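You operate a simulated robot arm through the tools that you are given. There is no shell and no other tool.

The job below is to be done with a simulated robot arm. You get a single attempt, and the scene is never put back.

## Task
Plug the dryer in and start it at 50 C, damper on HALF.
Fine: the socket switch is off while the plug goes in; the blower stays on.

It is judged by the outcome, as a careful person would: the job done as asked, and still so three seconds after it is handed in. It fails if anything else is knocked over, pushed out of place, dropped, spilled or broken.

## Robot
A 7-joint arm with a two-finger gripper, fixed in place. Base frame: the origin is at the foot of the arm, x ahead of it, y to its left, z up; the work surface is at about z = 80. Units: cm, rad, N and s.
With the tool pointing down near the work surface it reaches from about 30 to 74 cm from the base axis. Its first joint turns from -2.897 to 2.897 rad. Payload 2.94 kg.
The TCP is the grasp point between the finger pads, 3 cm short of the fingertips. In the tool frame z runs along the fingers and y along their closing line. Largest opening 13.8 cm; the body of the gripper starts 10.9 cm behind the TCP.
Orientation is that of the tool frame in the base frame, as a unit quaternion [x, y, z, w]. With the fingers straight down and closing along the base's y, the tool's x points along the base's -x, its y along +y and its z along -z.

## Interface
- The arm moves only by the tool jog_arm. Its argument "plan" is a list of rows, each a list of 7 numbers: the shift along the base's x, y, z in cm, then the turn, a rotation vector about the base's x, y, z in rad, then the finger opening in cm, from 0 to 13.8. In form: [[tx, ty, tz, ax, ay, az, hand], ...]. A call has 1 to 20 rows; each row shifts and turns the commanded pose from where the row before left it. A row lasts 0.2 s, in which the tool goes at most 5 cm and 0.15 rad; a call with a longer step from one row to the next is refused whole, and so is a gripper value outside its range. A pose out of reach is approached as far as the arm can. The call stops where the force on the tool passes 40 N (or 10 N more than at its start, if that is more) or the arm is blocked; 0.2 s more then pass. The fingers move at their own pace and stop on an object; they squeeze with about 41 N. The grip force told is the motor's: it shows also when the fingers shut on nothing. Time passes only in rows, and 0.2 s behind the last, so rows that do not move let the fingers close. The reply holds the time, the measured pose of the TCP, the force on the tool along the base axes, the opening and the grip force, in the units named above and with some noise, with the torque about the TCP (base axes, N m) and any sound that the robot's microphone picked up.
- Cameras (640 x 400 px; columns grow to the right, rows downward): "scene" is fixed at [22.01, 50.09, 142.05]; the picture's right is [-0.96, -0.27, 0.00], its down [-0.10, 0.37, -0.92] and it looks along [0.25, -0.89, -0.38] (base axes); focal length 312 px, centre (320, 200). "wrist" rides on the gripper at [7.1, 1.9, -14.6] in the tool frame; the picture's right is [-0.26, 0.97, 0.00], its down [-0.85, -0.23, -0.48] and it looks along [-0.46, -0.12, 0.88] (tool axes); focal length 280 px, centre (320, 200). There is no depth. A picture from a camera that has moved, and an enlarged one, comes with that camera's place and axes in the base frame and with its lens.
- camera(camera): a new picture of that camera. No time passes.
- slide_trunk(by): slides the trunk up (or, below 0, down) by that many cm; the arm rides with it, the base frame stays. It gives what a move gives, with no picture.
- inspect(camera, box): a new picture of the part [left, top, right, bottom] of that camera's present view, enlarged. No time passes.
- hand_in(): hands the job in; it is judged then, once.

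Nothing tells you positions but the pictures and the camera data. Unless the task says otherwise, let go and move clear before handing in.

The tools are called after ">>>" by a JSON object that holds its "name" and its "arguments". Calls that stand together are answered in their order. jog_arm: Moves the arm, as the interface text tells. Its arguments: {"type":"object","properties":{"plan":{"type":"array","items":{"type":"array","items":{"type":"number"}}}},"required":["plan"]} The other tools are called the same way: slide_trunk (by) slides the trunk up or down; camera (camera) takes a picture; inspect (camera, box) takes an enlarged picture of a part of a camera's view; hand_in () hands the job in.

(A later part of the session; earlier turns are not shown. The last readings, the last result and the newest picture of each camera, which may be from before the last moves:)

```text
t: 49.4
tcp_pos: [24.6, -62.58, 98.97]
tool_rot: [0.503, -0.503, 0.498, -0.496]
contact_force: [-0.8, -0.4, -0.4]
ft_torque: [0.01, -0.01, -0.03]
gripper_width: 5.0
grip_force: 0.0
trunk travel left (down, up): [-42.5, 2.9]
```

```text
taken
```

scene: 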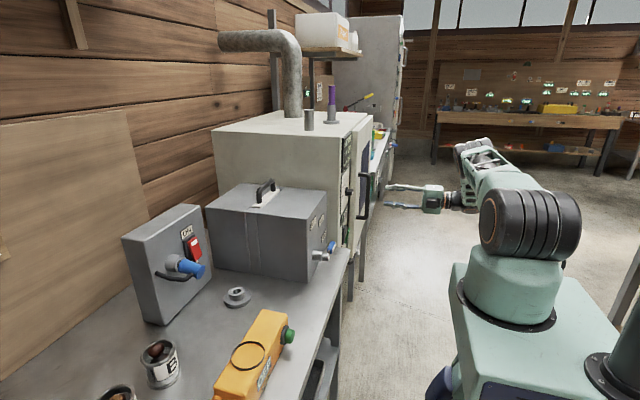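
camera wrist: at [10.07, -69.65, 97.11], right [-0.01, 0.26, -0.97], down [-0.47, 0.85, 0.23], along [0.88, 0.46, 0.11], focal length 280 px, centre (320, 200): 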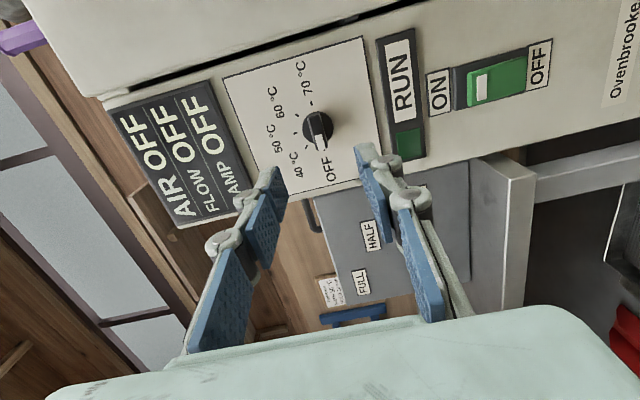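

>>> {"name": "inspect", "arguments": {"camera": "wrist", "box": [240, 70, 390, 200]}}

>>> {"name": "inspect", "arguments": {"camera": "wrist", "box": [290, 95, 350, 155]}}

```text
3.08 times, centred on (315, 135) of wrist
camera zoom: at [10.07, -69.65, 97.11], right [-0.01, 0.26, -0.97], down [-0.47, 0.85, 0.23], along [0.88, 0.46, 0.11], focal length 863 px, centre (335, 400)
```

zoom: 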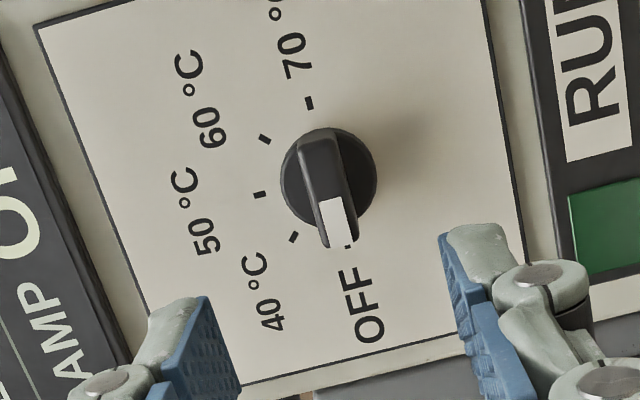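

```text
6.67 times, centred on (320, 125) of wrist
camera zoom: at [10.07, -69.65, 97.11], right [-0.01, 0.26, -0.97], down [-0.47, 0.85, 0.23], along [0.88, 0.46, 0.11], focal length 1869 px, centre (320, 700)
```

zoom: 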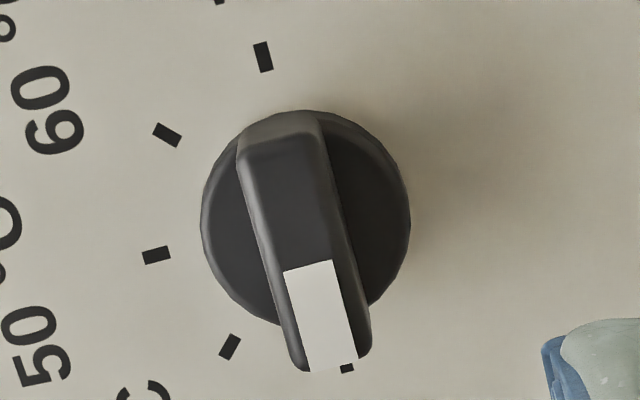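

>>> {"name": "inspect", "arguments": {"camera": "scene", "box": [335, 175, 375, 205]}}

>>> {"name": "inspect", "arguments": {"camera": "scene", "box": [330, 160, 460, 240]}}

```text
13.33 times, centred on (355, 190) of scene
camera zoom: at [22.01, 50.09, 142.05], right [-0.96, -0.27, 0.0], down [-0.1, 0.37, -0.92], along [0.25, -0.89, -0.38], focal length 4159 px, centre (-147, 333)
```

zoom: 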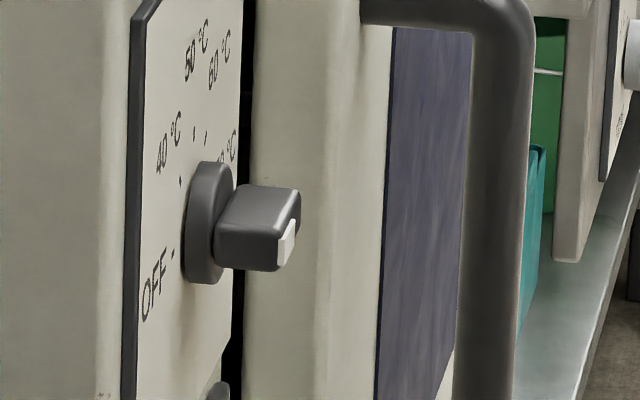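

```text
4.92 times, centred on (395, 200) of scene
camera zoom: at [22.01, 50.09, 142.05], right [-0.96, -0.27, 0.0], down [-0.1, 0.37, -0.92], along [0.25, -0.89, -0.38], focal length 1536 px, centre (-49, 200)
```

zoom: 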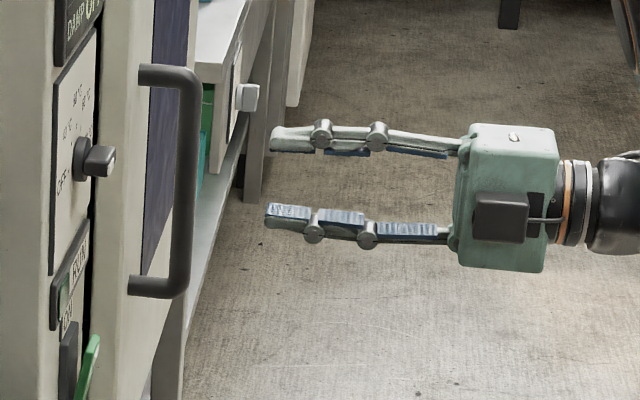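

The dial's white mark is clearly at OFF. I move straight in so the fingers straddle the knob bar, centred on the knob axis (≈y -62.1, z 99.0).

>>> {"name": "jog_arm", "arguments": {"plan": [[3, 0.2, 0, 0, 0, 0, 4.5], [3, 0.2, 0, 0, 0, 0, 4.5], [3, 0.1, 0, 0, 0, 0, 4.5], [2.5, 0, 0, 0, 0, 0, 4.5], [1.5, 0, 0, 0, 0, 0, 4.5], [0, 0, 0, 0, 0, 0, 4.5]]}}

>>> {"name": "camera", "arguments": {"camera": "wrist"}}

>>> {"name": "inspect", "arguments": {"camera": "scene", "box": [325, 155, 405, 215]}}

```text
t: 50.8
tcp_pos: [37.66, -61.78, 98.94]
tool_rot: [-0.503, 0.503, -0.497, 0.497]
contact_force: [-0.3, 0.2, -0.3]
ft_torque: [0.01, 0.01, 0.03]
gripper_width: 4.5
grip_force: 0.0
trunk travel left (down, up): [-42.5, 2.9]
```

```text
taken
camera wrist: at [23.17, -68.93, 97.09], right [-0.01, 0.26, -0.97], down [-0.47, 0.85, 0.24], along [0.88, 0.46, 0.11], focal length 280 px, centre (320, 200)
```

wrist: 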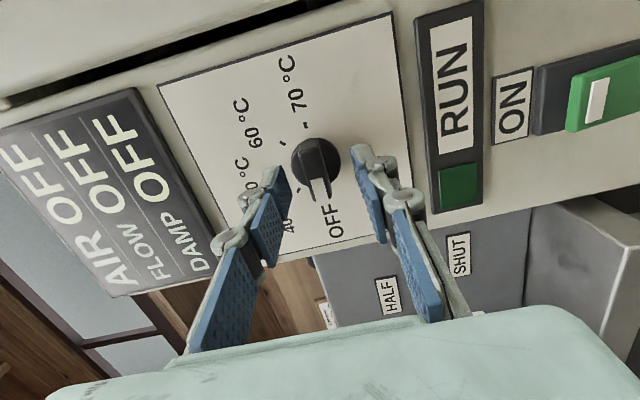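

```text
6.67 times, centred on (365, 185) of scene
camera zoom: at [22.01, 50.09, 142.05], right [-0.96, -0.27, 0.0], down [-0.1, 0.37, -0.92], along [0.25, -0.89, -0.38], focal length 2079 px, centre (20, 300)
```

zoom: 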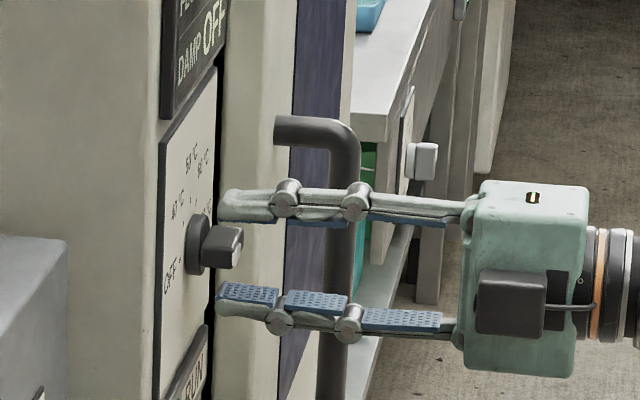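

>>> {"name": "jog_arm", "arguments": {"plan": [[0.8, -0.25, 0, 0, 0, 0, 4.5], [0.6, 0, 0, 0, 0, 0, 4.5], [0, 0, 0, 0, 0, 0, 3], [0, 0, 0, 0, 0, 0, 1.5], [0, 0, 0, 0, 0, 0, 1], [0, 0, 0, 0, 0, 0, 1]]}}

>>> {"name": "inspect", "arguments": {"camera": "wrist", "box": [230, 80, 400, 240]}}

>>> {"name": "inspect", "arguments": {"camera": "scene", "box": [325, 155, 405, 215]}}

```text
t: 52.2
tcp_pos: [39.07, -62.25, 99.22]
tool_rot: [0.503, -0.502, 0.499, -0.496]
contact_force: [2.2, -4.7, 10.2]
ft_torque: [0.01, -0.29, -0.04]
gripper_width: 3.34
grip_force: 45.5
trunk travel left (down, up): [-42.5, 2.9]
```

```text
2.50 times, centred on (315, 160) of wrist
camera zoom: at [24.57, -69.29, 97.3], right [-0.01, 0.26, -0.97], down [-0.47, 0.85, 0.23], along [0.88, 0.46, 0.12], focal length 701 px, centre (332, 300)
```

zoom: 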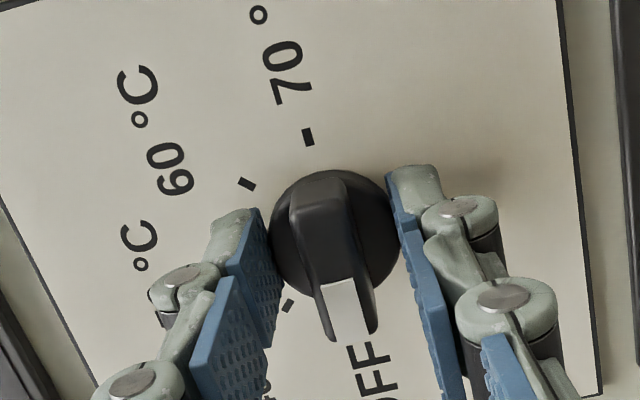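

```text
6.67 times, centred on (365, 185) of scene
camera zoom: at [22.01, 50.09, 142.05], right [-0.96, -0.27, 0.0], down [-0.1, 0.37, -0.92], along [0.25, -0.89, -0.38], focal length 2079 px, centre (20, 300)
```

zoom: 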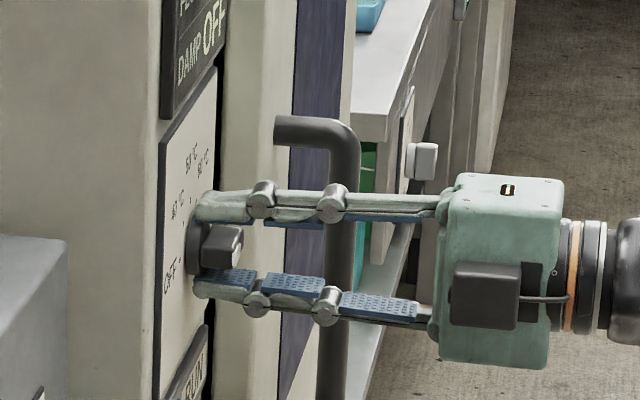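

The fingers closed on the round hub rather than the bar (3.34 cm). I open, back up 1 cm and close again on the bar only.

>>> {"name": "jog_arm", "arguments": {"plan": [[0, 0, 0, 0, 0, 0, 4.5], [-0.5, 0, 0, 0, 0, 0, 4.5], [-0.5, 0.1, -0.1, 0, 0, 0, 4.5], [0, 0, 0, 0, 0, 0, 3], [0, 0, 0, 0, 0, 0, 1.5], [0, 0, 0, 0, 0, 0, 0.8], [0, 0, 0, 0, 0, 0, 0.8], [0, 0, 0, 0, 0, 0, 0.8]]}}

>>> {"name": "inspect", "arguments": {"camera": "wrist", "box": [230, 80, 400, 240]}}

>>> {"name": "inspect", "arguments": {"camera": "scene", "box": [325, 155, 405, 215]}}

```text
t: 54.0
tcp_pos: [38.16, -62.12, 99.11]
tool_rot: [-0.502, 0.502, -0.499, 0.496]
contact_force: [4.1, -4.2, 10.5]
ft_torque: [0.08, -0.28, 0.4]
gripper_width: 1.4
grip_force: 40.1
trunk travel left (down, up): [-42.5, 2.9]
```

```text
2.50 times, centred on (315, 160) of wrist
camera zoom: at [23.59, -69.18, 97.29], right [-0.01, 0.26, -0.97], down [-0.47, 0.85, 0.23], along [0.88, 0.46, 0.12], focal length 701 px, centre (332, 300)
```

zoom: 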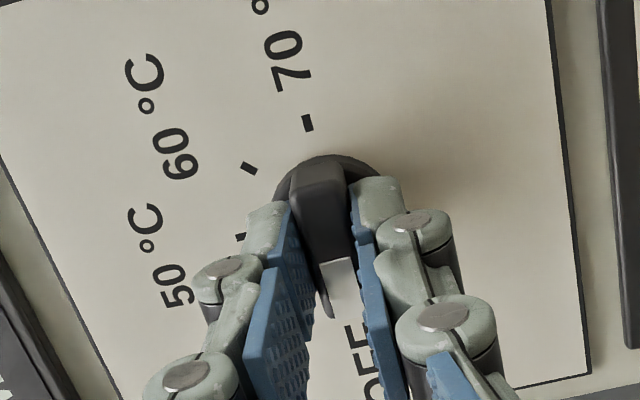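

```text
6.67 times, centred on (365, 185) of scene
camera zoom: at [22.01, 50.09, 142.05], right [-0.96, -0.27, 0.0], down [-0.1, 0.37, -0.92], along [0.25, -0.89, -0.38], focal length 2079 px, centre (20, 300)
```

zoom: 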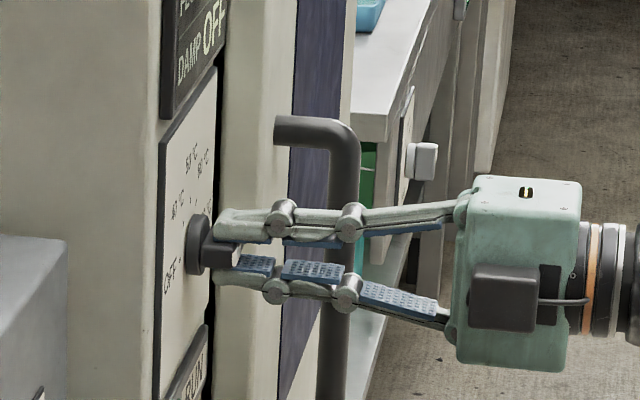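

Now the bar itself is gripped (1.4 cm). I start turning about +x, from OFF toward 40/50, in small steps.

>>> {"name": "jog_arm", "arguments": {"plan": [[0, -0.04, 0.1, 0, 0, 0, 0.8], [0, 0, 0, 0.1, 0, 0, 0.8], [0, 0, 0, 0.1, 0, 0, 0.8], [0, 0, 0, 0.1, 0, 0, 0.8], [0, 0, 0, 0.1, 0, 0, 0.8]]}}

>>> {"name": "inspect", "arguments": {"camera": "wrist", "box": [230, 80, 400, 240]}}

```text
t: 55.2
tcp_pos: [38.15, -62.13, 99.0]
tool_rot: [-0.394, 0.592, -0.388, 0.587]
contact_force: [6.6, 0.2, 9.7]
ft_torque: [0.04, -0.4, 0.29]
gripper_width: 1.39
grip_force: 39.9
trunk travel left (down, up): [-42.5, 2.9]
```

```text
2.50 times, centred on (315, 160) of wrist
camera zoom: at [23.59, -67.96, 94.67], right [-0.01, 0.62, -0.79], down [-0.47, 0.69, 0.55], along [0.88, 0.38, 0.28], focal length 701 px, centre (332, 300)
```

zoom: 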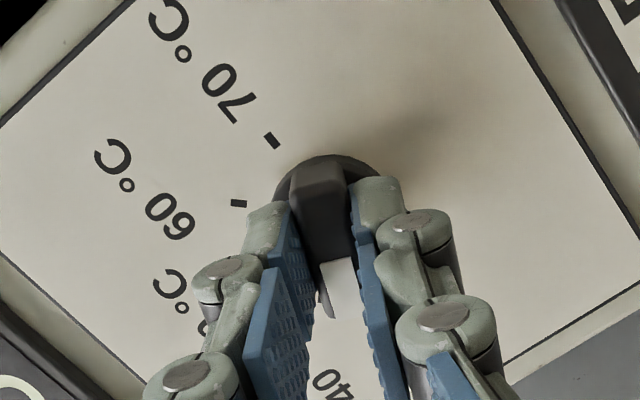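

>>> {"name": "jog_arm", "arguments": {"plan": [[0, 0, 0, 0.1, 0, 0, 0.8], [0, 0, 0, 0.1, 0, 0, 0.8], [0, 0, 0, 0.1, 0, 0, 0.8], [0, 0, 0, 0.1, 0, 0, 0.8], [0, 0, 0, 0.1, 0, 0, 0.8], [0, 0, 0, 0.1, 0, 0, 0.8], [0, 0, 0, 0.1, 0, 0, 0.8], [0, 0, 0, 0.1, 0, 0, 0.8], [0, 0, 0, 0.1, 0, 0, 0.8], [0, 0, 0, 0.1, 0, 0, 0.8], [0, 0, 0, 0.1, 0, 0, 0.8], [0, 0, 0, 0.07, 0, 0, 0.8]]}}

>>> {"name": "camera", "arguments": {"camera": "wrist"}}

>>> {"name": "inspect", "arguments": {"camera": "scene", "box": [325, 155, 405, 215]}}

```text
t: 57.8
tcp_pos: [38.17, -62.08, 99.03]
tool_rot: [-0.005, 0.708, 0.004, 0.707]
contact_force: [9.7, 3.6, 9.9]
ft_torque: [-0.02, -0.31, 0.06]
gripper_width: 1.38
grip_force: 39.9
trunk travel left (down, up): [-42.5, 2.9]
```

```text
taken
camera wrist: at [23.58, -60.33, 91.89], right [-0.01, 0.97, 0.26], down [-0.47, -0.24, 0.85], along [0.88, -0.11, 0.46], focal length 280 px, centre (320, 200)
```

wrist: 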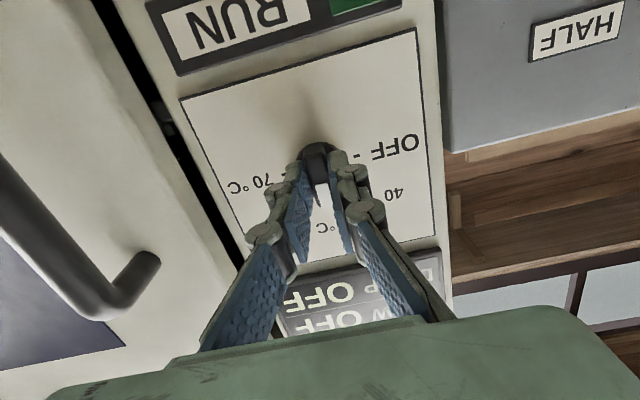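

```text
6.67 times, centred on (365, 185) of scene
camera zoom: at [22.01, 50.09, 142.05], right [-0.96, -0.27, 0.0], down [-0.1, 0.37, -0.92], along [0.25, -0.89, -0.38], focal length 2079 px, centre (20, 300)
```

zoom: 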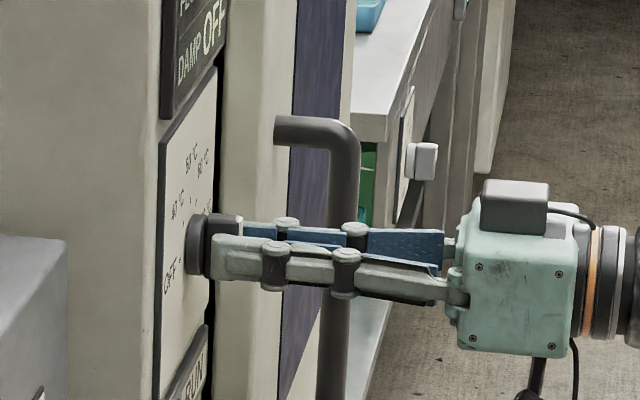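

The knob has turned a full 90°; the white end now points up, to 50 °C. I release, back straight out and verify.

>>> {"name": "jog_arm", "arguments": {"plan": [[0, 0, 0, 0, 0, 0, 2], [0, 0, 0, 0, 0, 0, 3.5], [0, 0, 0, 0, 0, 0, 3.5], [-1, 0, 0, 0, 0, 0, 3.5], [-2, 0, 0, 0, 0, 0, 3.5], [-3, 0, 0, 0, 0, 0, 3.5], [-3, 0, 0, 0, 0, 0, 3.5], [-3, 0, -1, 0, 0, 0, 3.5]]}}

>>> {"name": "camera", "arguments": {"camera": "wrist"}}

>>> {"name": "inspect", "arguments": {"camera": "scene", "box": [335, 175, 375, 205]}}

```text
t: 59.6
tcp_pos: [26.07, -62.13, 97.98]
tool_rot: [-0.005, 0.708, 0.004, 0.707]
contact_force: [0.0, -0.6, 0.0]
ft_torque: [0.0, 0.0, 0.03]
gripper_width: 3.49
grip_force: 0.0
trunk travel left (down, up): [-42.5, 2.9]
```

```text
taken
camera wrist: at [11.35, -60.48, 90.81], right [-0.01, 0.97, 0.26], down [-0.47, -0.23, 0.85], along [0.88, -0.11, 0.46], focal length 280 px, centre (320, 200)
```

wrist: 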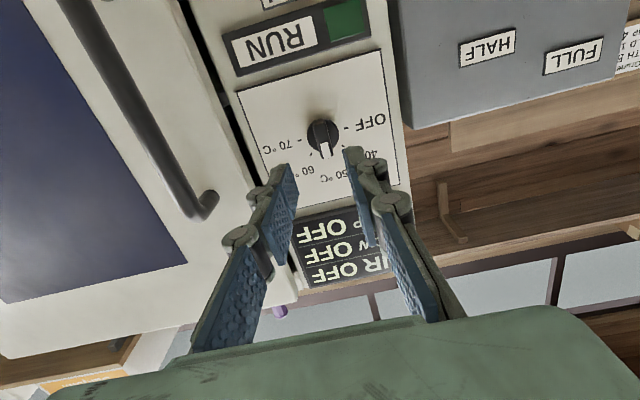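

```text
13.33 times, centred on (355, 190) of scene
camera zoom: at [22.01, 50.09, 142.05], right [-0.96, -0.27, 0.0], down [-0.1, 0.37, -0.92], along [0.25, -0.89, -0.38], focal length 4159 px, centre (-147, 333)
```

zoom: 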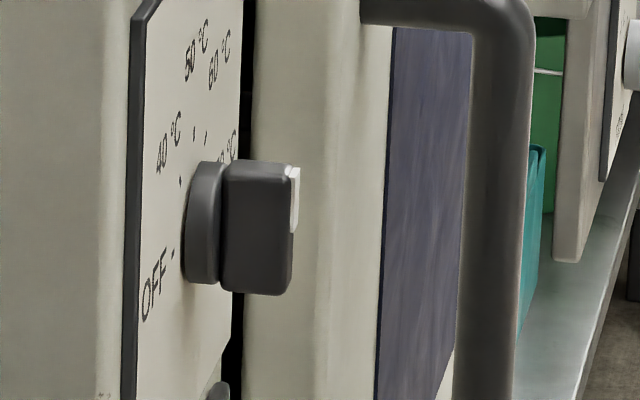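

>>> {"name": "inspect", "arguments": {"camera": "wrist", "box": [280, 90, 380, 190]}}

>>> {"name": "inspect", "arguments": {"camera": "wrist", "box": [220, 0, 400, 110]}}

```text
4.00 times, centred on (330, 140) of wrist
camera zoom: at [11.35, -60.48, 90.81], right [-0.01, 0.97, 0.26], down [-0.47, -0.23, 0.85], along [0.88, -0.11, 0.46], focal length 1122 px, centre (280, 440)
```

zoom: 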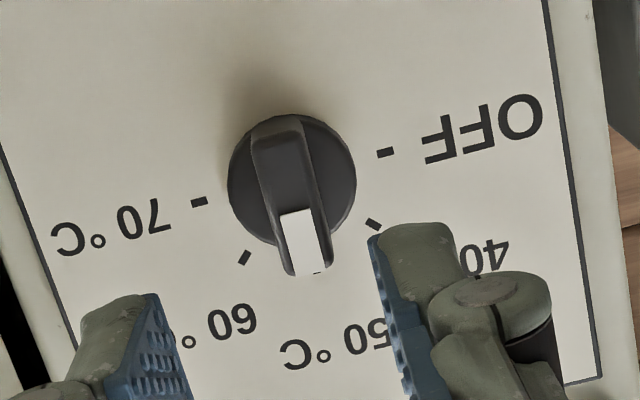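

```text
3.56 times, centred on (310, 55) of wrist
camera zoom: at [11.35, -60.48, 90.81], right [-0.01, 0.97, 0.26], down [-0.47, -0.23, 0.85], along [0.88, -0.11, 0.46], focal length 997 px, centre (356, 716)
```

zoom: 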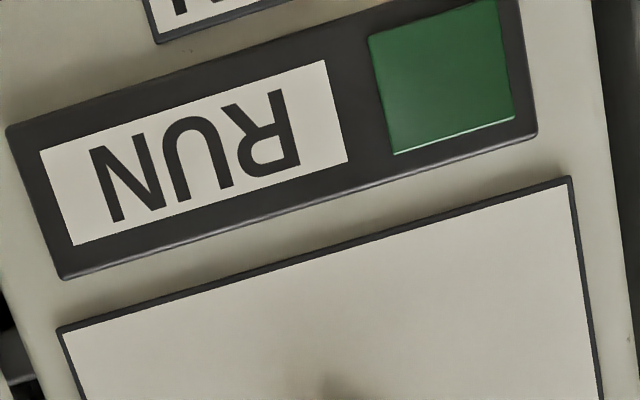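

The dial now points at 50 °C. Next is the damper lever: I move over in front of the grey box and roll the tool so the fingers can straddle the horizontal lever.

>>> {"name": "jog_arm", "arguments": {"plan": [[-0.3, 1.5, 0, 0.13, 0, 0, 3.5], [-0.3, 1.5, 0, 0.13, 0, 0, 3.5], [-0.3, 1.5, 0, 0.13, 0, 0, 3.5], [-0.3, 1.5, 0, 0.13, 0, 0, 4], [-0.3, 1.7, 0, 0.13, 0, 0, 4], [-0.3, 1.8, 0, 0.13, 0, 0, 4], [0, 1.8, -0.2, 0.13, 0, 0, 4], [0, 1.8, -0.5, 0.13, 0, 0, 4], [0, 1.8, -0.8, 0.13, 0, 0, 4], [0, 1.8, -0.8, 0.13, 0, 0, 4], [0, 1.8, -0.8, 0.13, 0, 0, 4], [0, 1.8, -0.8, 0.1408, 0, 0, 4], [0, 0, 0, 0, 0, 0, 4]]}}

>>> {"name": "camera", "arguments": {"camera": "wrist"}}

>>> {"name": "camera", "arguments": {"camera": "scene"}}

```text
t: 62.4
tcp_pos: [24.45, -41.88, 93.89]
tool_rot: [0.497, 0.498, 0.503, 0.502]
contact_force: [0.5, 0.0, 0.2]
ft_torque: [0.0, 0.02, 0.0]
gripper_width: 4.0
grip_force: 0.0
trunk travel left (down, up): [-42.5, 2.9]
```

```text
taken
camera wrist: at [9.84, -34.81, 95.65], right [-0.01, -0.26, 0.96], down [-0.47, -0.85, -0.24], along [0.88, -0.46, -0.12], focal length 280 px, centre (320, 200)
```

wrist: 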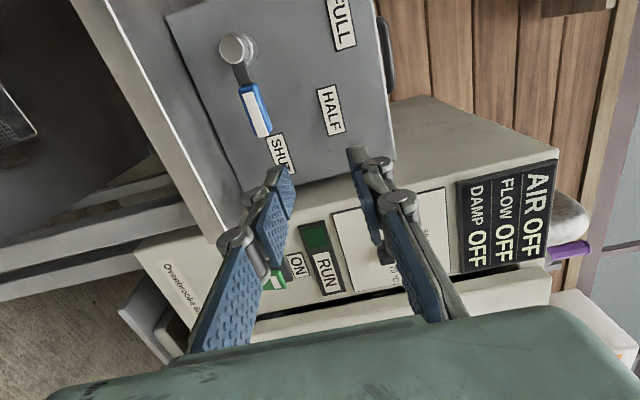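

```text
taken
```

scene: 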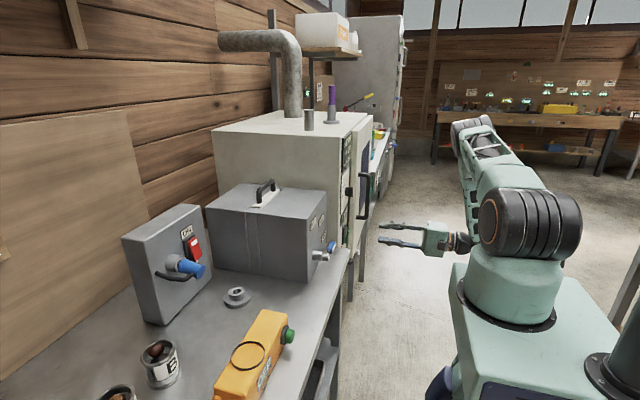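

>>> {"name": "inspect", "arguments": {"camera": "wrist", "box": [190, 10, 310, 170]}}

>>> {"name": "inspect", "arguments": {"camera": "scene", "box": [300, 225, 350, 270]}}

```text
2.50 times, centred on (250, 90) of wrist
camera zoom: at [9.84, -34.81, 95.65], right [-0.01, -0.26, 0.96], down [-0.47, -0.85, -0.24], along [0.88, -0.46, -0.12], focal length 701 px, centre (495, 475)
```

zoom: 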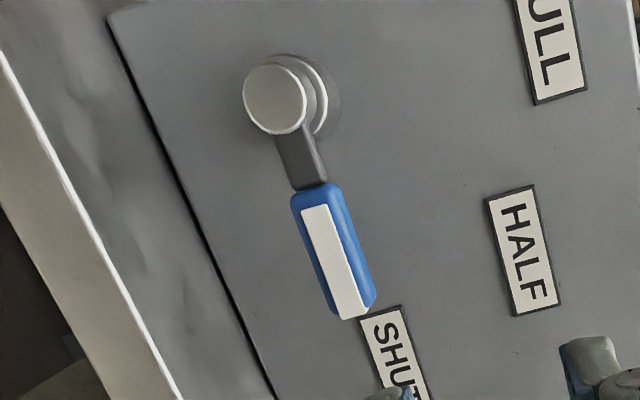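

```text
8.89 times, centred on (325, 248) of scene
camera zoom: at [22.01, 50.09, 142.05], right [-0.96, -0.27, 0.0], down [-0.1, 0.37, -0.92], along [0.25, -0.89, -0.38], focal length 2772 px, centre (276, -222)
```

zoom: 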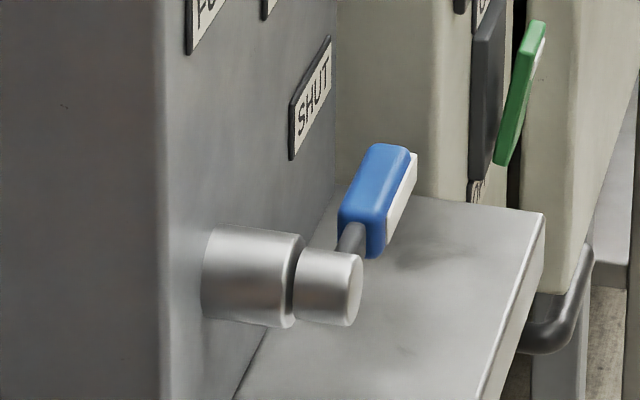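

The lever grip spans y≈-36 to -41.6 at z≈87.4, front face x≈42, pivot near (y -32.7, z 87.3). I bring the open fingers straight in around it.

>>> {"name": "jog_arm", "arguments": {"plan": [[1, 0.7, -2, 0, 0, 0, 4.6], [2, 0.7, -2, 0, 0, 0, 4.6], [2, 0.8, -1.5, 0, 0, 0, 4.6], [2, 0.7, -1, 0, 0, 0, 4.6], [2.5, 0, 0, 0, 0, 0, 4.6], [2, 0, 0, 0, 0, 0, 4.6], [0, 0, 0, 0, 0, 0, 4.6]]}}

>>> {"name": "camera", "arguments": {"camera": "wrist"}}

>>> {"name": "inspect", "arguments": {"camera": "scene", "box": [290, 200, 400, 280]}}

```text
t: 64.0
tcp_pos: [35.79, -39.01, 87.45]
tool_rot: [0.498, 0.498, 0.502, 0.502]
contact_force: [0.2, -0.5, -1.1]
ft_torque: [0.01, 0.0, 0.02]
gripper_width: 4.59
grip_force: 0.1
trunk travel left (down, up): [-42.5, 2.9]
```

```text
taken
camera wrist: at [21.18, -31.91, 89.22], right [-0.01, -0.26, 0.97], down [-0.47, -0.85, -0.23], along [0.88, -0.46, -0.11], focal length 280 px, centre (320, 200)
```

wrist: 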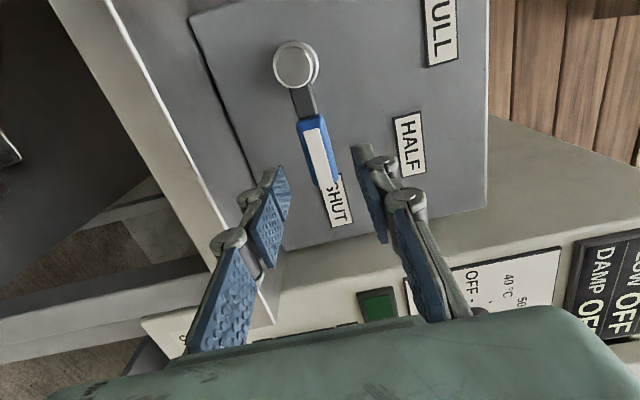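

```text
5.00 times, centred on (345, 240) of scene
camera zoom: at [22.01, 50.09, 142.05], right [-0.96, -0.27, 0.0], down [-0.1, 0.37, -0.92], along [0.25, -0.89, -0.38], focal length 1560 px, centre (195, 0)
```

zoom: 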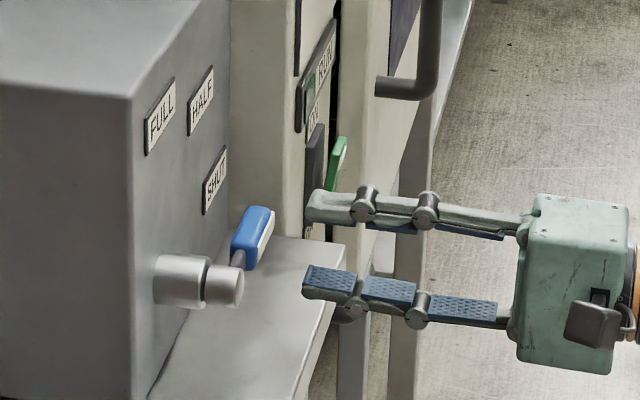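

>>> {"name": "jog_arm", "arguments": {"plan": [[2, 0, -0.1, 0, 0, 0, 4.6], [2, 0, -0.05, 0, 0, 0, 4.6], [1.5, 0, 0, 0, 0, 0, 4.6], [0, 0, 0, 0, 0, 0, 4.6]]}}

>>> {"name": "camera", "arguments": {"camera": "wrist"}}

>>> {"name": "inspect", "arguments": {"camera": "scene", "box": [290, 200, 400, 280]}}

```text
t: 65.0
tcp_pos: [41.28, -39.04, 87.28]
tool_rot: [0.497, 0.498, 0.503, 0.503]
contact_force: [1.1, 0.5, -0.7]
ft_torque: [0.02, -0.01, -0.04]
gripper_width: 4.58
grip_force: 0.1
trunk travel left (down, up): [-42.5, 2.9]
```

```text
taken
camera wrist: at [26.81, -32.05, 89.04], right [-0.01, -0.26, 0.97], down [-0.47, -0.85, -0.23], along [0.88, -0.46, -0.11], focal length 280 px, centre (320, 200)
```

wrist: 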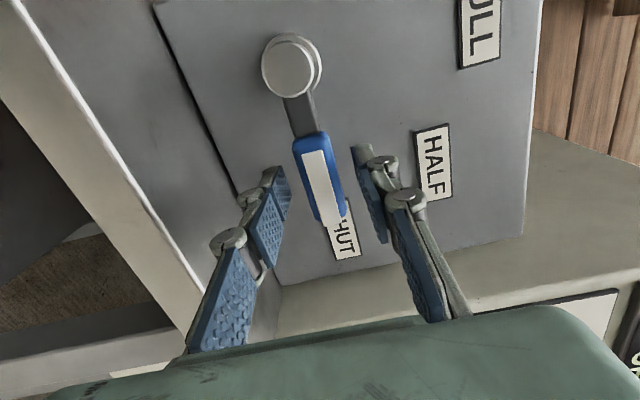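

```text
5.00 times, centred on (345, 240) of scene
camera zoom: at [22.01, 50.09, 142.05], right [-0.96, -0.27, 0.0], down [-0.1, 0.37, -0.92], along [0.25, -0.89, -0.38], focal length 1560 px, centre (195, 0)
```

zoom: 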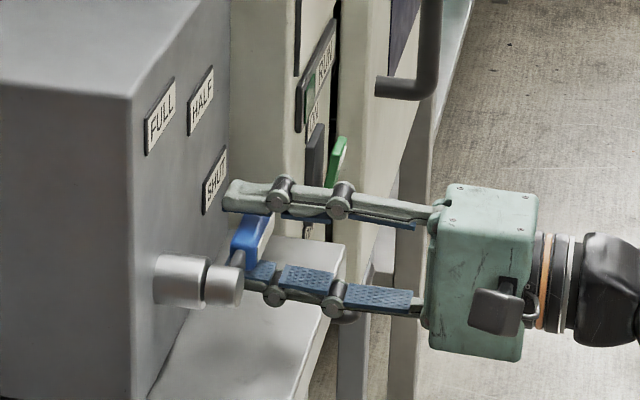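

The fingers straddle the lever. I close on it and check the grip.

>>> {"name": "jog_arm", "arguments": {"plan": [[0, 0, 0, 0, 0, 0, 3.4], [0, 0, 0, 0, 0, 0, 2.4], [0, 0, 0, 0, 0, 0, 1.5], [0, 0, 0, 0, 0, 0, 1.5]]}}

>>> {"name": "inspect", "arguments": {"camera": "wrist", "box": [230, 20, 420, 270]}}

```text
t: 66.0
tcp_pos: [41.31, -39.11, 87.54]
tool_rot: [0.496, 0.498, 0.503, 0.503]
contact_force: [2.2, -0.6, 6.3]
ft_torque: [0.44, -0.01, 0.13]
gripper_width: 2.06
grip_force: 44.9
trunk travel left (down, up): [-42.5, 2.9]
```

```text
1.60 times, centred on (325, 145) of wrist
camera zoom: at [26.81, -32.04, 89.13], right [-0.01, -0.26, 0.97], down [-0.47, -0.85, -0.24], along [0.88, -0.46, -0.11], focal length 449 px, centre (312, 288)
```

zoom: 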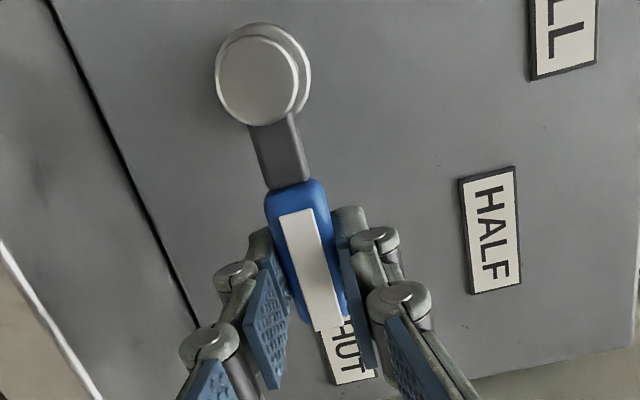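

The lever is held (2.06 cm). I loosen slightly to a cage fit and swing it up along the arc around the pivot, checking halfway.

>>> {"name": "jog_arm", "arguments": {"plan": [[0, 0, 0.1, 0, 0, 0, 2.3], [0, 0.025, 0.58, -0.0873, 0, 0, 2.3], [0, 0.076, 0.575, -0.0873, 0, 0, 2.3], [0, 0.126, 0.566, -0.0873, 0, 0, 2.3], [0, 0.174, 0.553, -0.0873, 0, 0, 2.3]]}}

>>> {"name": "inspect", "arguments": {"camera": "wrist", "box": [200, 0, 420, 270]}}

>>> {"name": "inspect", "arguments": {"camera": "scene", "box": [290, 200, 400, 280]}}

```text
t: 67.2
tcp_pos: [41.23, -38.57, 89.78]
tool_rot: [0.4, 0.578, 0.409, 0.581]
contact_force: [-0.2, -1.5, -1.0]
ft_torque: [0.05, 0.02, -0.03]
gripper_width: 2.46
grip_force: 1.4
trunk travel left (down, up): [-42.5, 2.9]
```

```text
1.48 times, centred on (310, 135) of wrist
camera zoom: at [26.69, -31.37, 88.94], right [-0.01, 0.09, 1.0], down [-0.47, -0.88, 0.07], along [0.88, -0.47, 0.05], focal length 415 px, centre (335, 296)
```

zoom: 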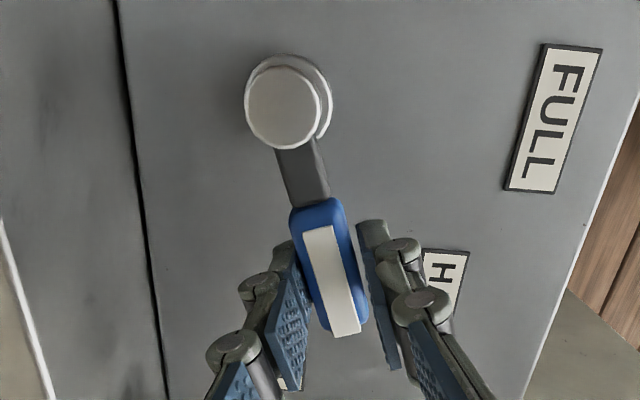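

```text
5.00 times, centred on (345, 240) of scene
camera zoom: at [22.01, 50.09, 142.05], right [-0.96, -0.27, 0.0], down [-0.1, 0.37, -0.92], along [0.25, -0.89, -0.38], focal length 1560 px, centre (195, 0)
```

zoom: 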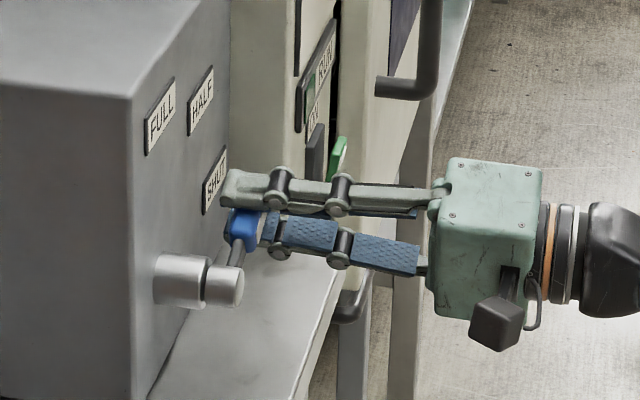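

The lever follows nicely. I continue to 45° (HALF).

>>> {"name": "jog_arm", "arguments": {"plan": [[0, 0.222, 0.536, -0.0873, 0, 0, 2.3], [0, 0.268, 0.515, -0.0873, 0, 0, 2.3], [0, 0.312, 0.489, -0.0873, 0, 0, 2.3], [0, 0.353, 0.46, -0.0873, 0, 0, 2.3], [0, 0.392, 0.428, -0.0873, 0, 0, 2.3], [0, 0, 0, 0, 0, 0, 1.5], [0, 0, 0, 0, 0, 0, 1.5]]}}

>>> {"name": "inspect", "arguments": {"camera": "wrist", "box": [200, 0, 420, 270]}}

>>> {"name": "inspect", "arguments": {"camera": "scene", "box": [290, 200, 400, 280]}}

```text
t: 68.8
tcp_pos: [41.36, -37.22, 92.21]
tool_rot: [0.267, 0.653, 0.274, 0.654]
contact_force: [3.8, -6.4, -6.2]
ft_torque: [-0.47, 0.11, -0.33]
gripper_width: 2.11
grip_force: 45.1
trunk travel left (down, up): [-42.5, 2.9]
```

```text
1.48 times, centred on (310, 135) of wrist
camera zoom: at [26.7, -30.95, 88.42], right [-0.01, 0.5, 0.87], down [-0.47, -0.77, 0.44], along [0.88, -0.41, 0.24], focal length 415 px, centre (335, 296)
```

zoom: 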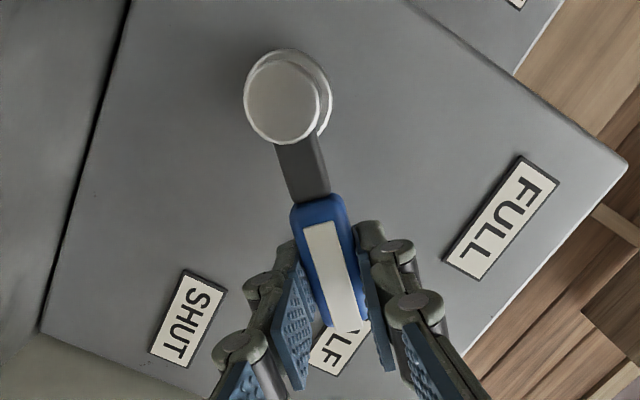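

```text
5.00 times, centred on (345, 240) of scene
camera zoom: at [22.01, 50.09, 142.05], right [-0.96, -0.27, 0.0], down [-0.1, 0.37, -0.92], along [0.25, -0.89, -0.38], focal length 1560 px, centre (195, 0)
```

zoom: 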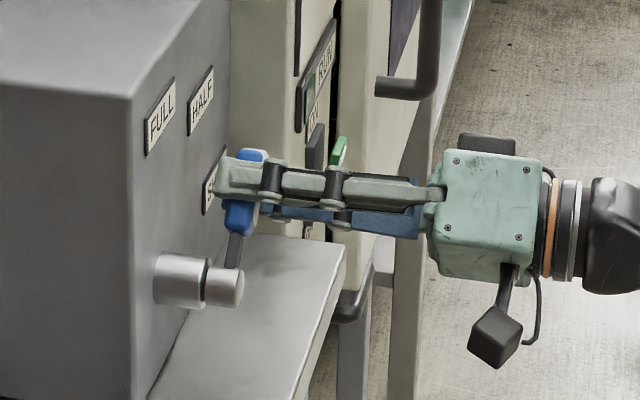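

The lever now points at HALF. I open, back straight out and verify.

>>> {"name": "jog_arm", "arguments": {"plan": [[0, 0, 0, 0, 0, 0, 2.5], [0, 0, 0, 0, 0, 0, 3.5], [0, 0, 0, 0, 0, 0, 4.6], [-1.5, 0, 0, 0, 0, 0, 4.6], [-3, 0, 0, 0, 0, 0, 4.6], [-4, 0, 0, 0, 0, 0, 4.6], [-4, 0, 0, 0, 0, 0, 4.6], [-3, 0, 0, 0, 0, 0, 4.6]]}}

>>> {"name": "camera", "arguments": {"camera": "wrist"}}

>>> {"name": "inspect", "arguments": {"camera": "scene", "box": [290, 200, 400, 280]}}

```text
t: 70.6
tcp_pos: [25.83, -36.93, 92.19]
tool_rot: [0.266, 0.652, 0.275, 0.654]
contact_force: [0.4, 0.2, 0.3]
ft_torque: [0.01, 0.0, 0.0]
gripper_width: 4.58
grip_force: 0.1
trunk travel left (down, up): [-42.5, 2.9]
```

```text
taken
camera wrist: at [11.24, -30.8, 88.46], right [-0.01, 0.5, 0.87], down [-0.47, -0.77, 0.43], along [0.88, -0.4, 0.24], focal length 280 px, centre (320, 200)
```

wrist: 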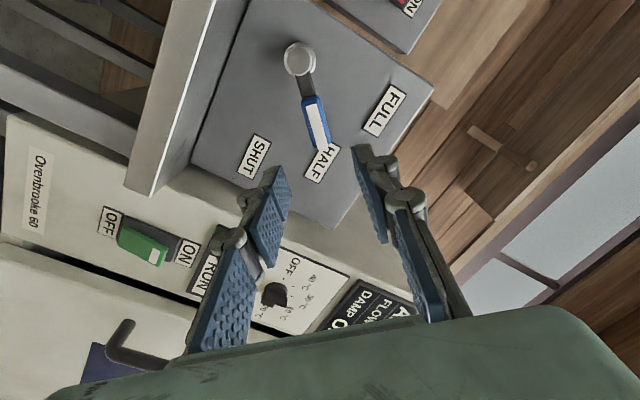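

```text
5.00 times, centred on (345, 240) of scene
camera zoom: at [22.01, 50.09, 142.05], right [-0.96, -0.27, 0.0], down [-0.1, 0.37, -0.92], along [0.25, -0.89, -0.38], focal length 1560 px, centre (195, 0)
```

zoom: 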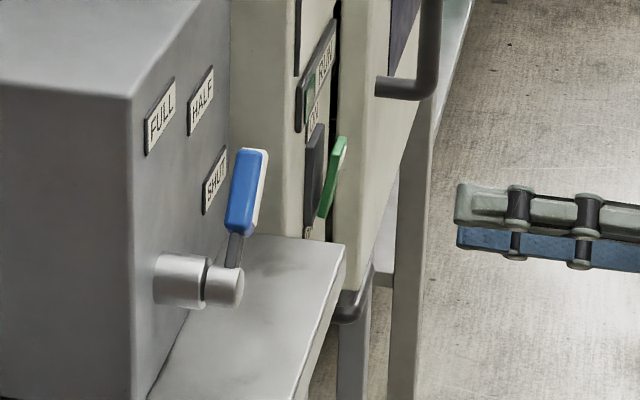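

>>> {"name": "inspect", "arguments": {"camera": "wrist", "box": [230, 20, 430, 200]}}

>>> {"name": "inspect", "arguments": {"camera": "wrist", "box": [80, 190, 240, 290]}}

```text
2.22 times, centred on (330, 110) of wrist
camera zoom: at [11.24, -30.8, 88.46], right [-0.01, 0.5, 0.87], down [-0.47, -0.77, 0.43], along [0.88, -0.4, 0.24], focal length 623 px, centre (298, 400)
```

zoom: 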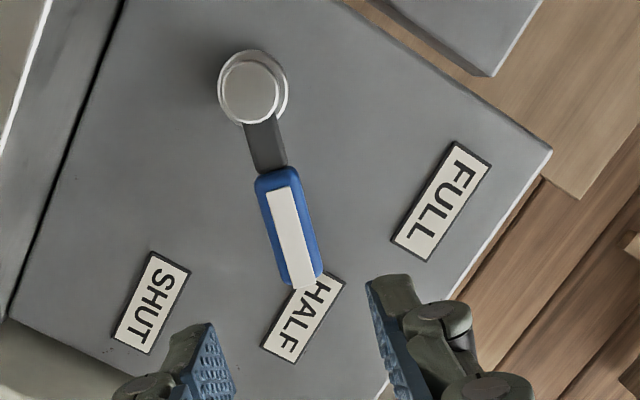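

```text
4.00 times, centred on (160, 240) of wrist
camera zoom: at [11.24, -30.8, 88.46], right [-0.01, 0.5, 0.87], down [-0.47, -0.77, 0.43], along [0.88, -0.4, 0.24], focal length 1122 px, centre (960, 40)
```

zoom: 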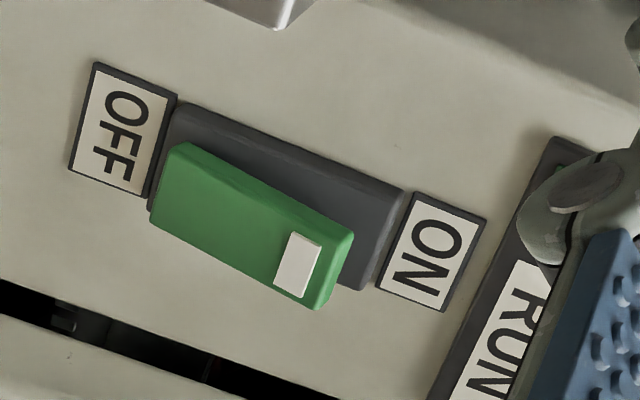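

The lever sits at about 44°, right on HALF. Now I go to the green rocker (ON end near (41.5,-62.8,82)) with closed fingers to start the dryer.

>>> {"name": "jog_arm", "arguments": {"plan": [[0, -2.6, 0, -0.0785, 0, 0, 3], [0, -2.6, -0.5, -0.0785, 0, 0, 1], [0, -2.6, -0.8, -0.0785, 0, 0, 0], [0, -2.6, -1, -0.0785, 0, 0, 0], [0, -2.6, -1.2, -0.0785, 0, 0, 0], [0, -2.6, -1.2, -0.0785, 0, 0, 0], [0, -2.6, -1.4, -0.0785, 0, 0, 0], [0, -2.6, -1.5, -0.0785, 0, 0, 0], [0, -2.6, -1.5, -0.0785, 0, 0, 0], [0, -2.6, -1.5, -0.0785, 0, 0, 0], [0, 0, 0, 0, 0, 0, 0]]}}

>>> {"name": "camera", "arguments": {"camera": "wrist"}}

>>> {"name": "camera", "arguments": {"camera": "scene"}}

```text
t: 73.0
tcp_pos: [25.83, -59.08, 84.11]
tool_rot: [-0.004, 0.708, 0.002, 0.706]
contact_force: [0.9, 0.6, 0.4]
ft_torque: [-0.04, -0.02, 0.02]
gripper_width: 0.0
grip_force: 28.4
out of reach, approached as far as the arm can: row 10
trunk travel left (down, up): [-42.5, 2.9]
```

```text
taken
camera wrist: at [11.24, -57.36, 77.07], right [-0.01, 0.97, 0.26], down [-0.47, -0.23, 0.85], along [0.88, -0.11, 0.46], focal length 280 px, centre (320, 200)
```

wrist: 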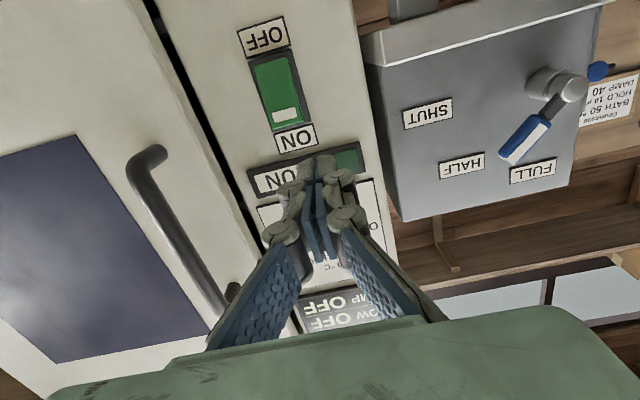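

```text
taken
```

scene: 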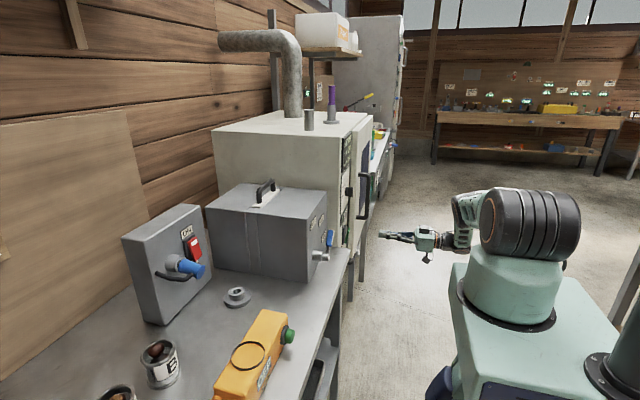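

The lower reach is limited here, so I raise the tool a bit and then slide the trunk down to bring the whole arm lower.

>>> {"name": "jog_arm", "arguments": {"plan": [[0, 0, 3, 0, 0, 0, 0], [0, 0, 3, 0, 0, 0, 0], [0, 0, 3, 0, 0, 0, 0], [0, 0, 3, 0, 0, 0, 0], [0, 0, 0, 0, 0, 0, 0]]}}

```text
t: 74.2
tcp_pos: [25.81, -59.18, 96.28]
tool_rot: [-0.005, 0.708, 0.004, 0.707]
contact_force: [0.2, 0.1, -0.4]
ft_torque: [-0.02, 0.02, 0.01]
gripper_width: 0.01
grip_force: 28.6
trunk travel left (down, up): [-42.5, 2.9]
```

>>> {"name": "slide_trunk", "arguments": {"by": -12}}

>>> {"name": "camera", "arguments": {"camera": "scene"}}

```text
t: 75.7
tcp_pos: [25.8, -59.26, 84.24]
tool_rot: [-0.005, 0.708, 0.004, 0.707]
contact_force: [-0.2, 0.6, 0.8]
ft_torque: [0.0, -0.01, -0.02]
gripper_width: 0.0
grip_force: 28.1
trunk travel left (down, up): [-30.5, 14.9]
```

```text
taken
```

scene: 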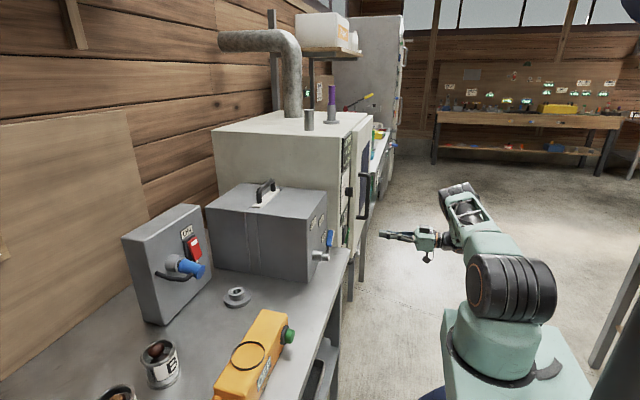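

The trunk is lower and the tool is at the right height. I line up with the ON end of the green rocker.

>>> {"name": "jog_arm", "arguments": {"plan": [[0.5, -1.2, -0.8, 0, 0, 0, 0], [0.5, -1.2, -0.8, 0, 0, 0, 0], [0.5, -1.2, -0.8, 0, 0, 0, 0], [0, 0, 0, 0, 0, 0, 0]]}}

>>> {"name": "camera", "arguments": {"camera": "wrist"}}

>>> {"name": "inspect", "arguments": {"camera": "scene", "box": [320, 190, 440, 290]}}

```text
t: 76.7
tcp_pos: [27.22, -62.91, 81.78]
tool_rot: [-0.005, 0.708, 0.004, 0.706]
contact_force: [0.2, 0.8, 0.5]
ft_torque: [0.0, 0.01, 0.04]
gripper_width: 0.0
grip_force: 28.4
trunk travel left (down, up): [-30.5, 14.9]
```

```text
taken
camera wrist: at [12.7, -61.15, 74.72], right [-0.01, 0.97, 0.26], down [-0.47, -0.24, 0.85], along [0.88, -0.11, 0.46], focal length 280 px, centre (320, 200)
```

wrist: 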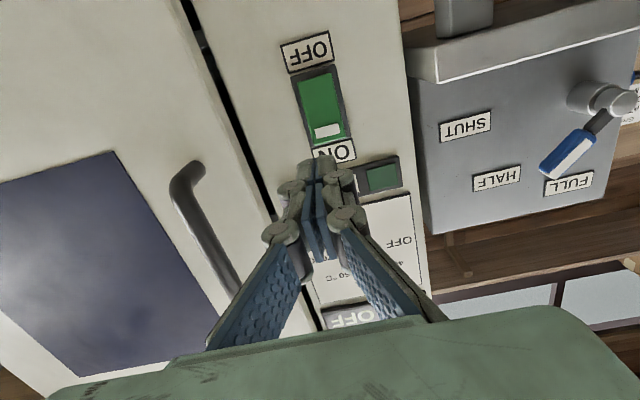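

```text
4.00 times, centred on (380, 240) of scene
camera zoom: at [22.01, 50.09, 142.05], right [-0.96, -0.27, 0.0], down [-0.1, 0.37, -0.92], along [0.25, -0.89, -0.38], focal length 1248 px, centre (80, 40)
```

zoom: 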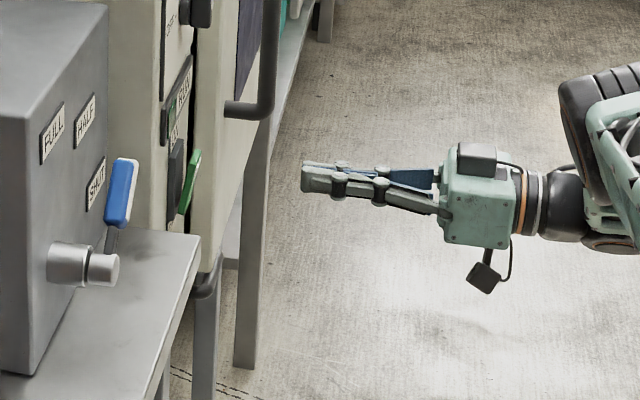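

The tip height is right; I shift 0.6 cm in y and advance, then press the ON end slowly.

>>> {"name": "jog_arm", "arguments": {"plan": [[3, 0.3, 0, 0, 0, 0, 0], [3, 0.3, 0, 0, 0, 0, 0], [2.5, 0, 0, 0, 0, 0, 0], [0.8, 0, 0, 0, 0, 0, 0], [0.5, 0, 0, 0, 0, 0, 0], [0.5, 0, 0, 0, 0, 0, 0], [0.4, 0, 0, 0, 0, 0, 0], [0.4, 0, 0, 0, 0, 0, 0], [0.4, 0, 0, 0, 0, 0, 0], [0.3, 0, 0, 0, 0, 0, 0], [0.3, 0, 0, 0, 0, 0, 0], [0.3, 0, 0, 0, 0, 0, 0], [0.3, 0, 0, 0, 0, 0, 0]]}}

>>> {"name": "camera", "arguments": {"camera": "wrist"}}

>>> {"name": "inspect", "arguments": {"camera": "scene", "box": [320, 190, 440, 290]}}

```text
t: 78.9
tcp_pos: [38.21, -62.31, 81.94]
tool_rot: [-0.004, 0.708, 0.004, 0.707]
contact_force: [-12.5, 5.2, 5.2]
ft_torque: [0.03, -0.01, 0.1]
gripper_width: 0.62
grip_force: 29.3
trunk travel left (down, up): [-30.5, 14.9]
stopped in row 10: the force on the tool passed its limit at 44 N (the readings are from after the stop); the commanded pose is now the measured one
```

```text
taken
camera wrist: at [23.63, -60.56, 74.86], right [-0.01, 0.97, 0.26], down [-0.47, -0.23, 0.85], along [0.88, -0.12, 0.46], focal length 280 px, centre (320, 200)
```

wrist: 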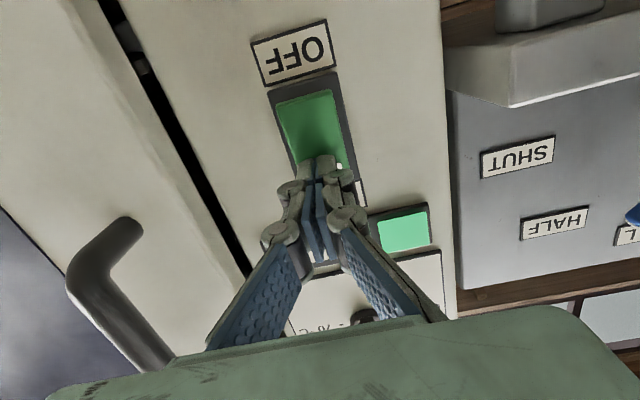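

```text
4.00 times, centred on (380, 240) of scene
camera zoom: at [22.01, 50.09, 142.05], right [-0.96, -0.27, 0.0], down [-0.1, 0.37, -0.92], along [0.25, -0.89, -0.38], focal length 1248 px, centre (80, 40)
```

zoom: 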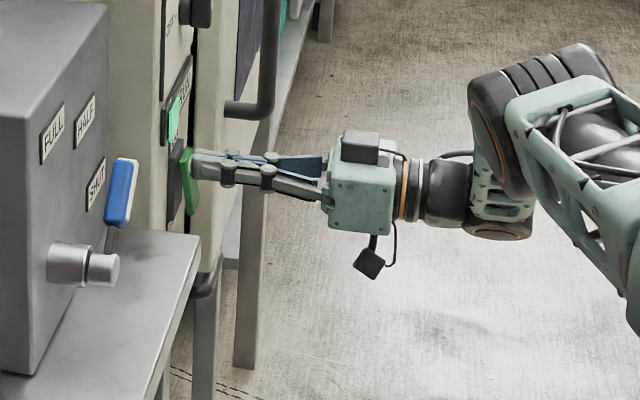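

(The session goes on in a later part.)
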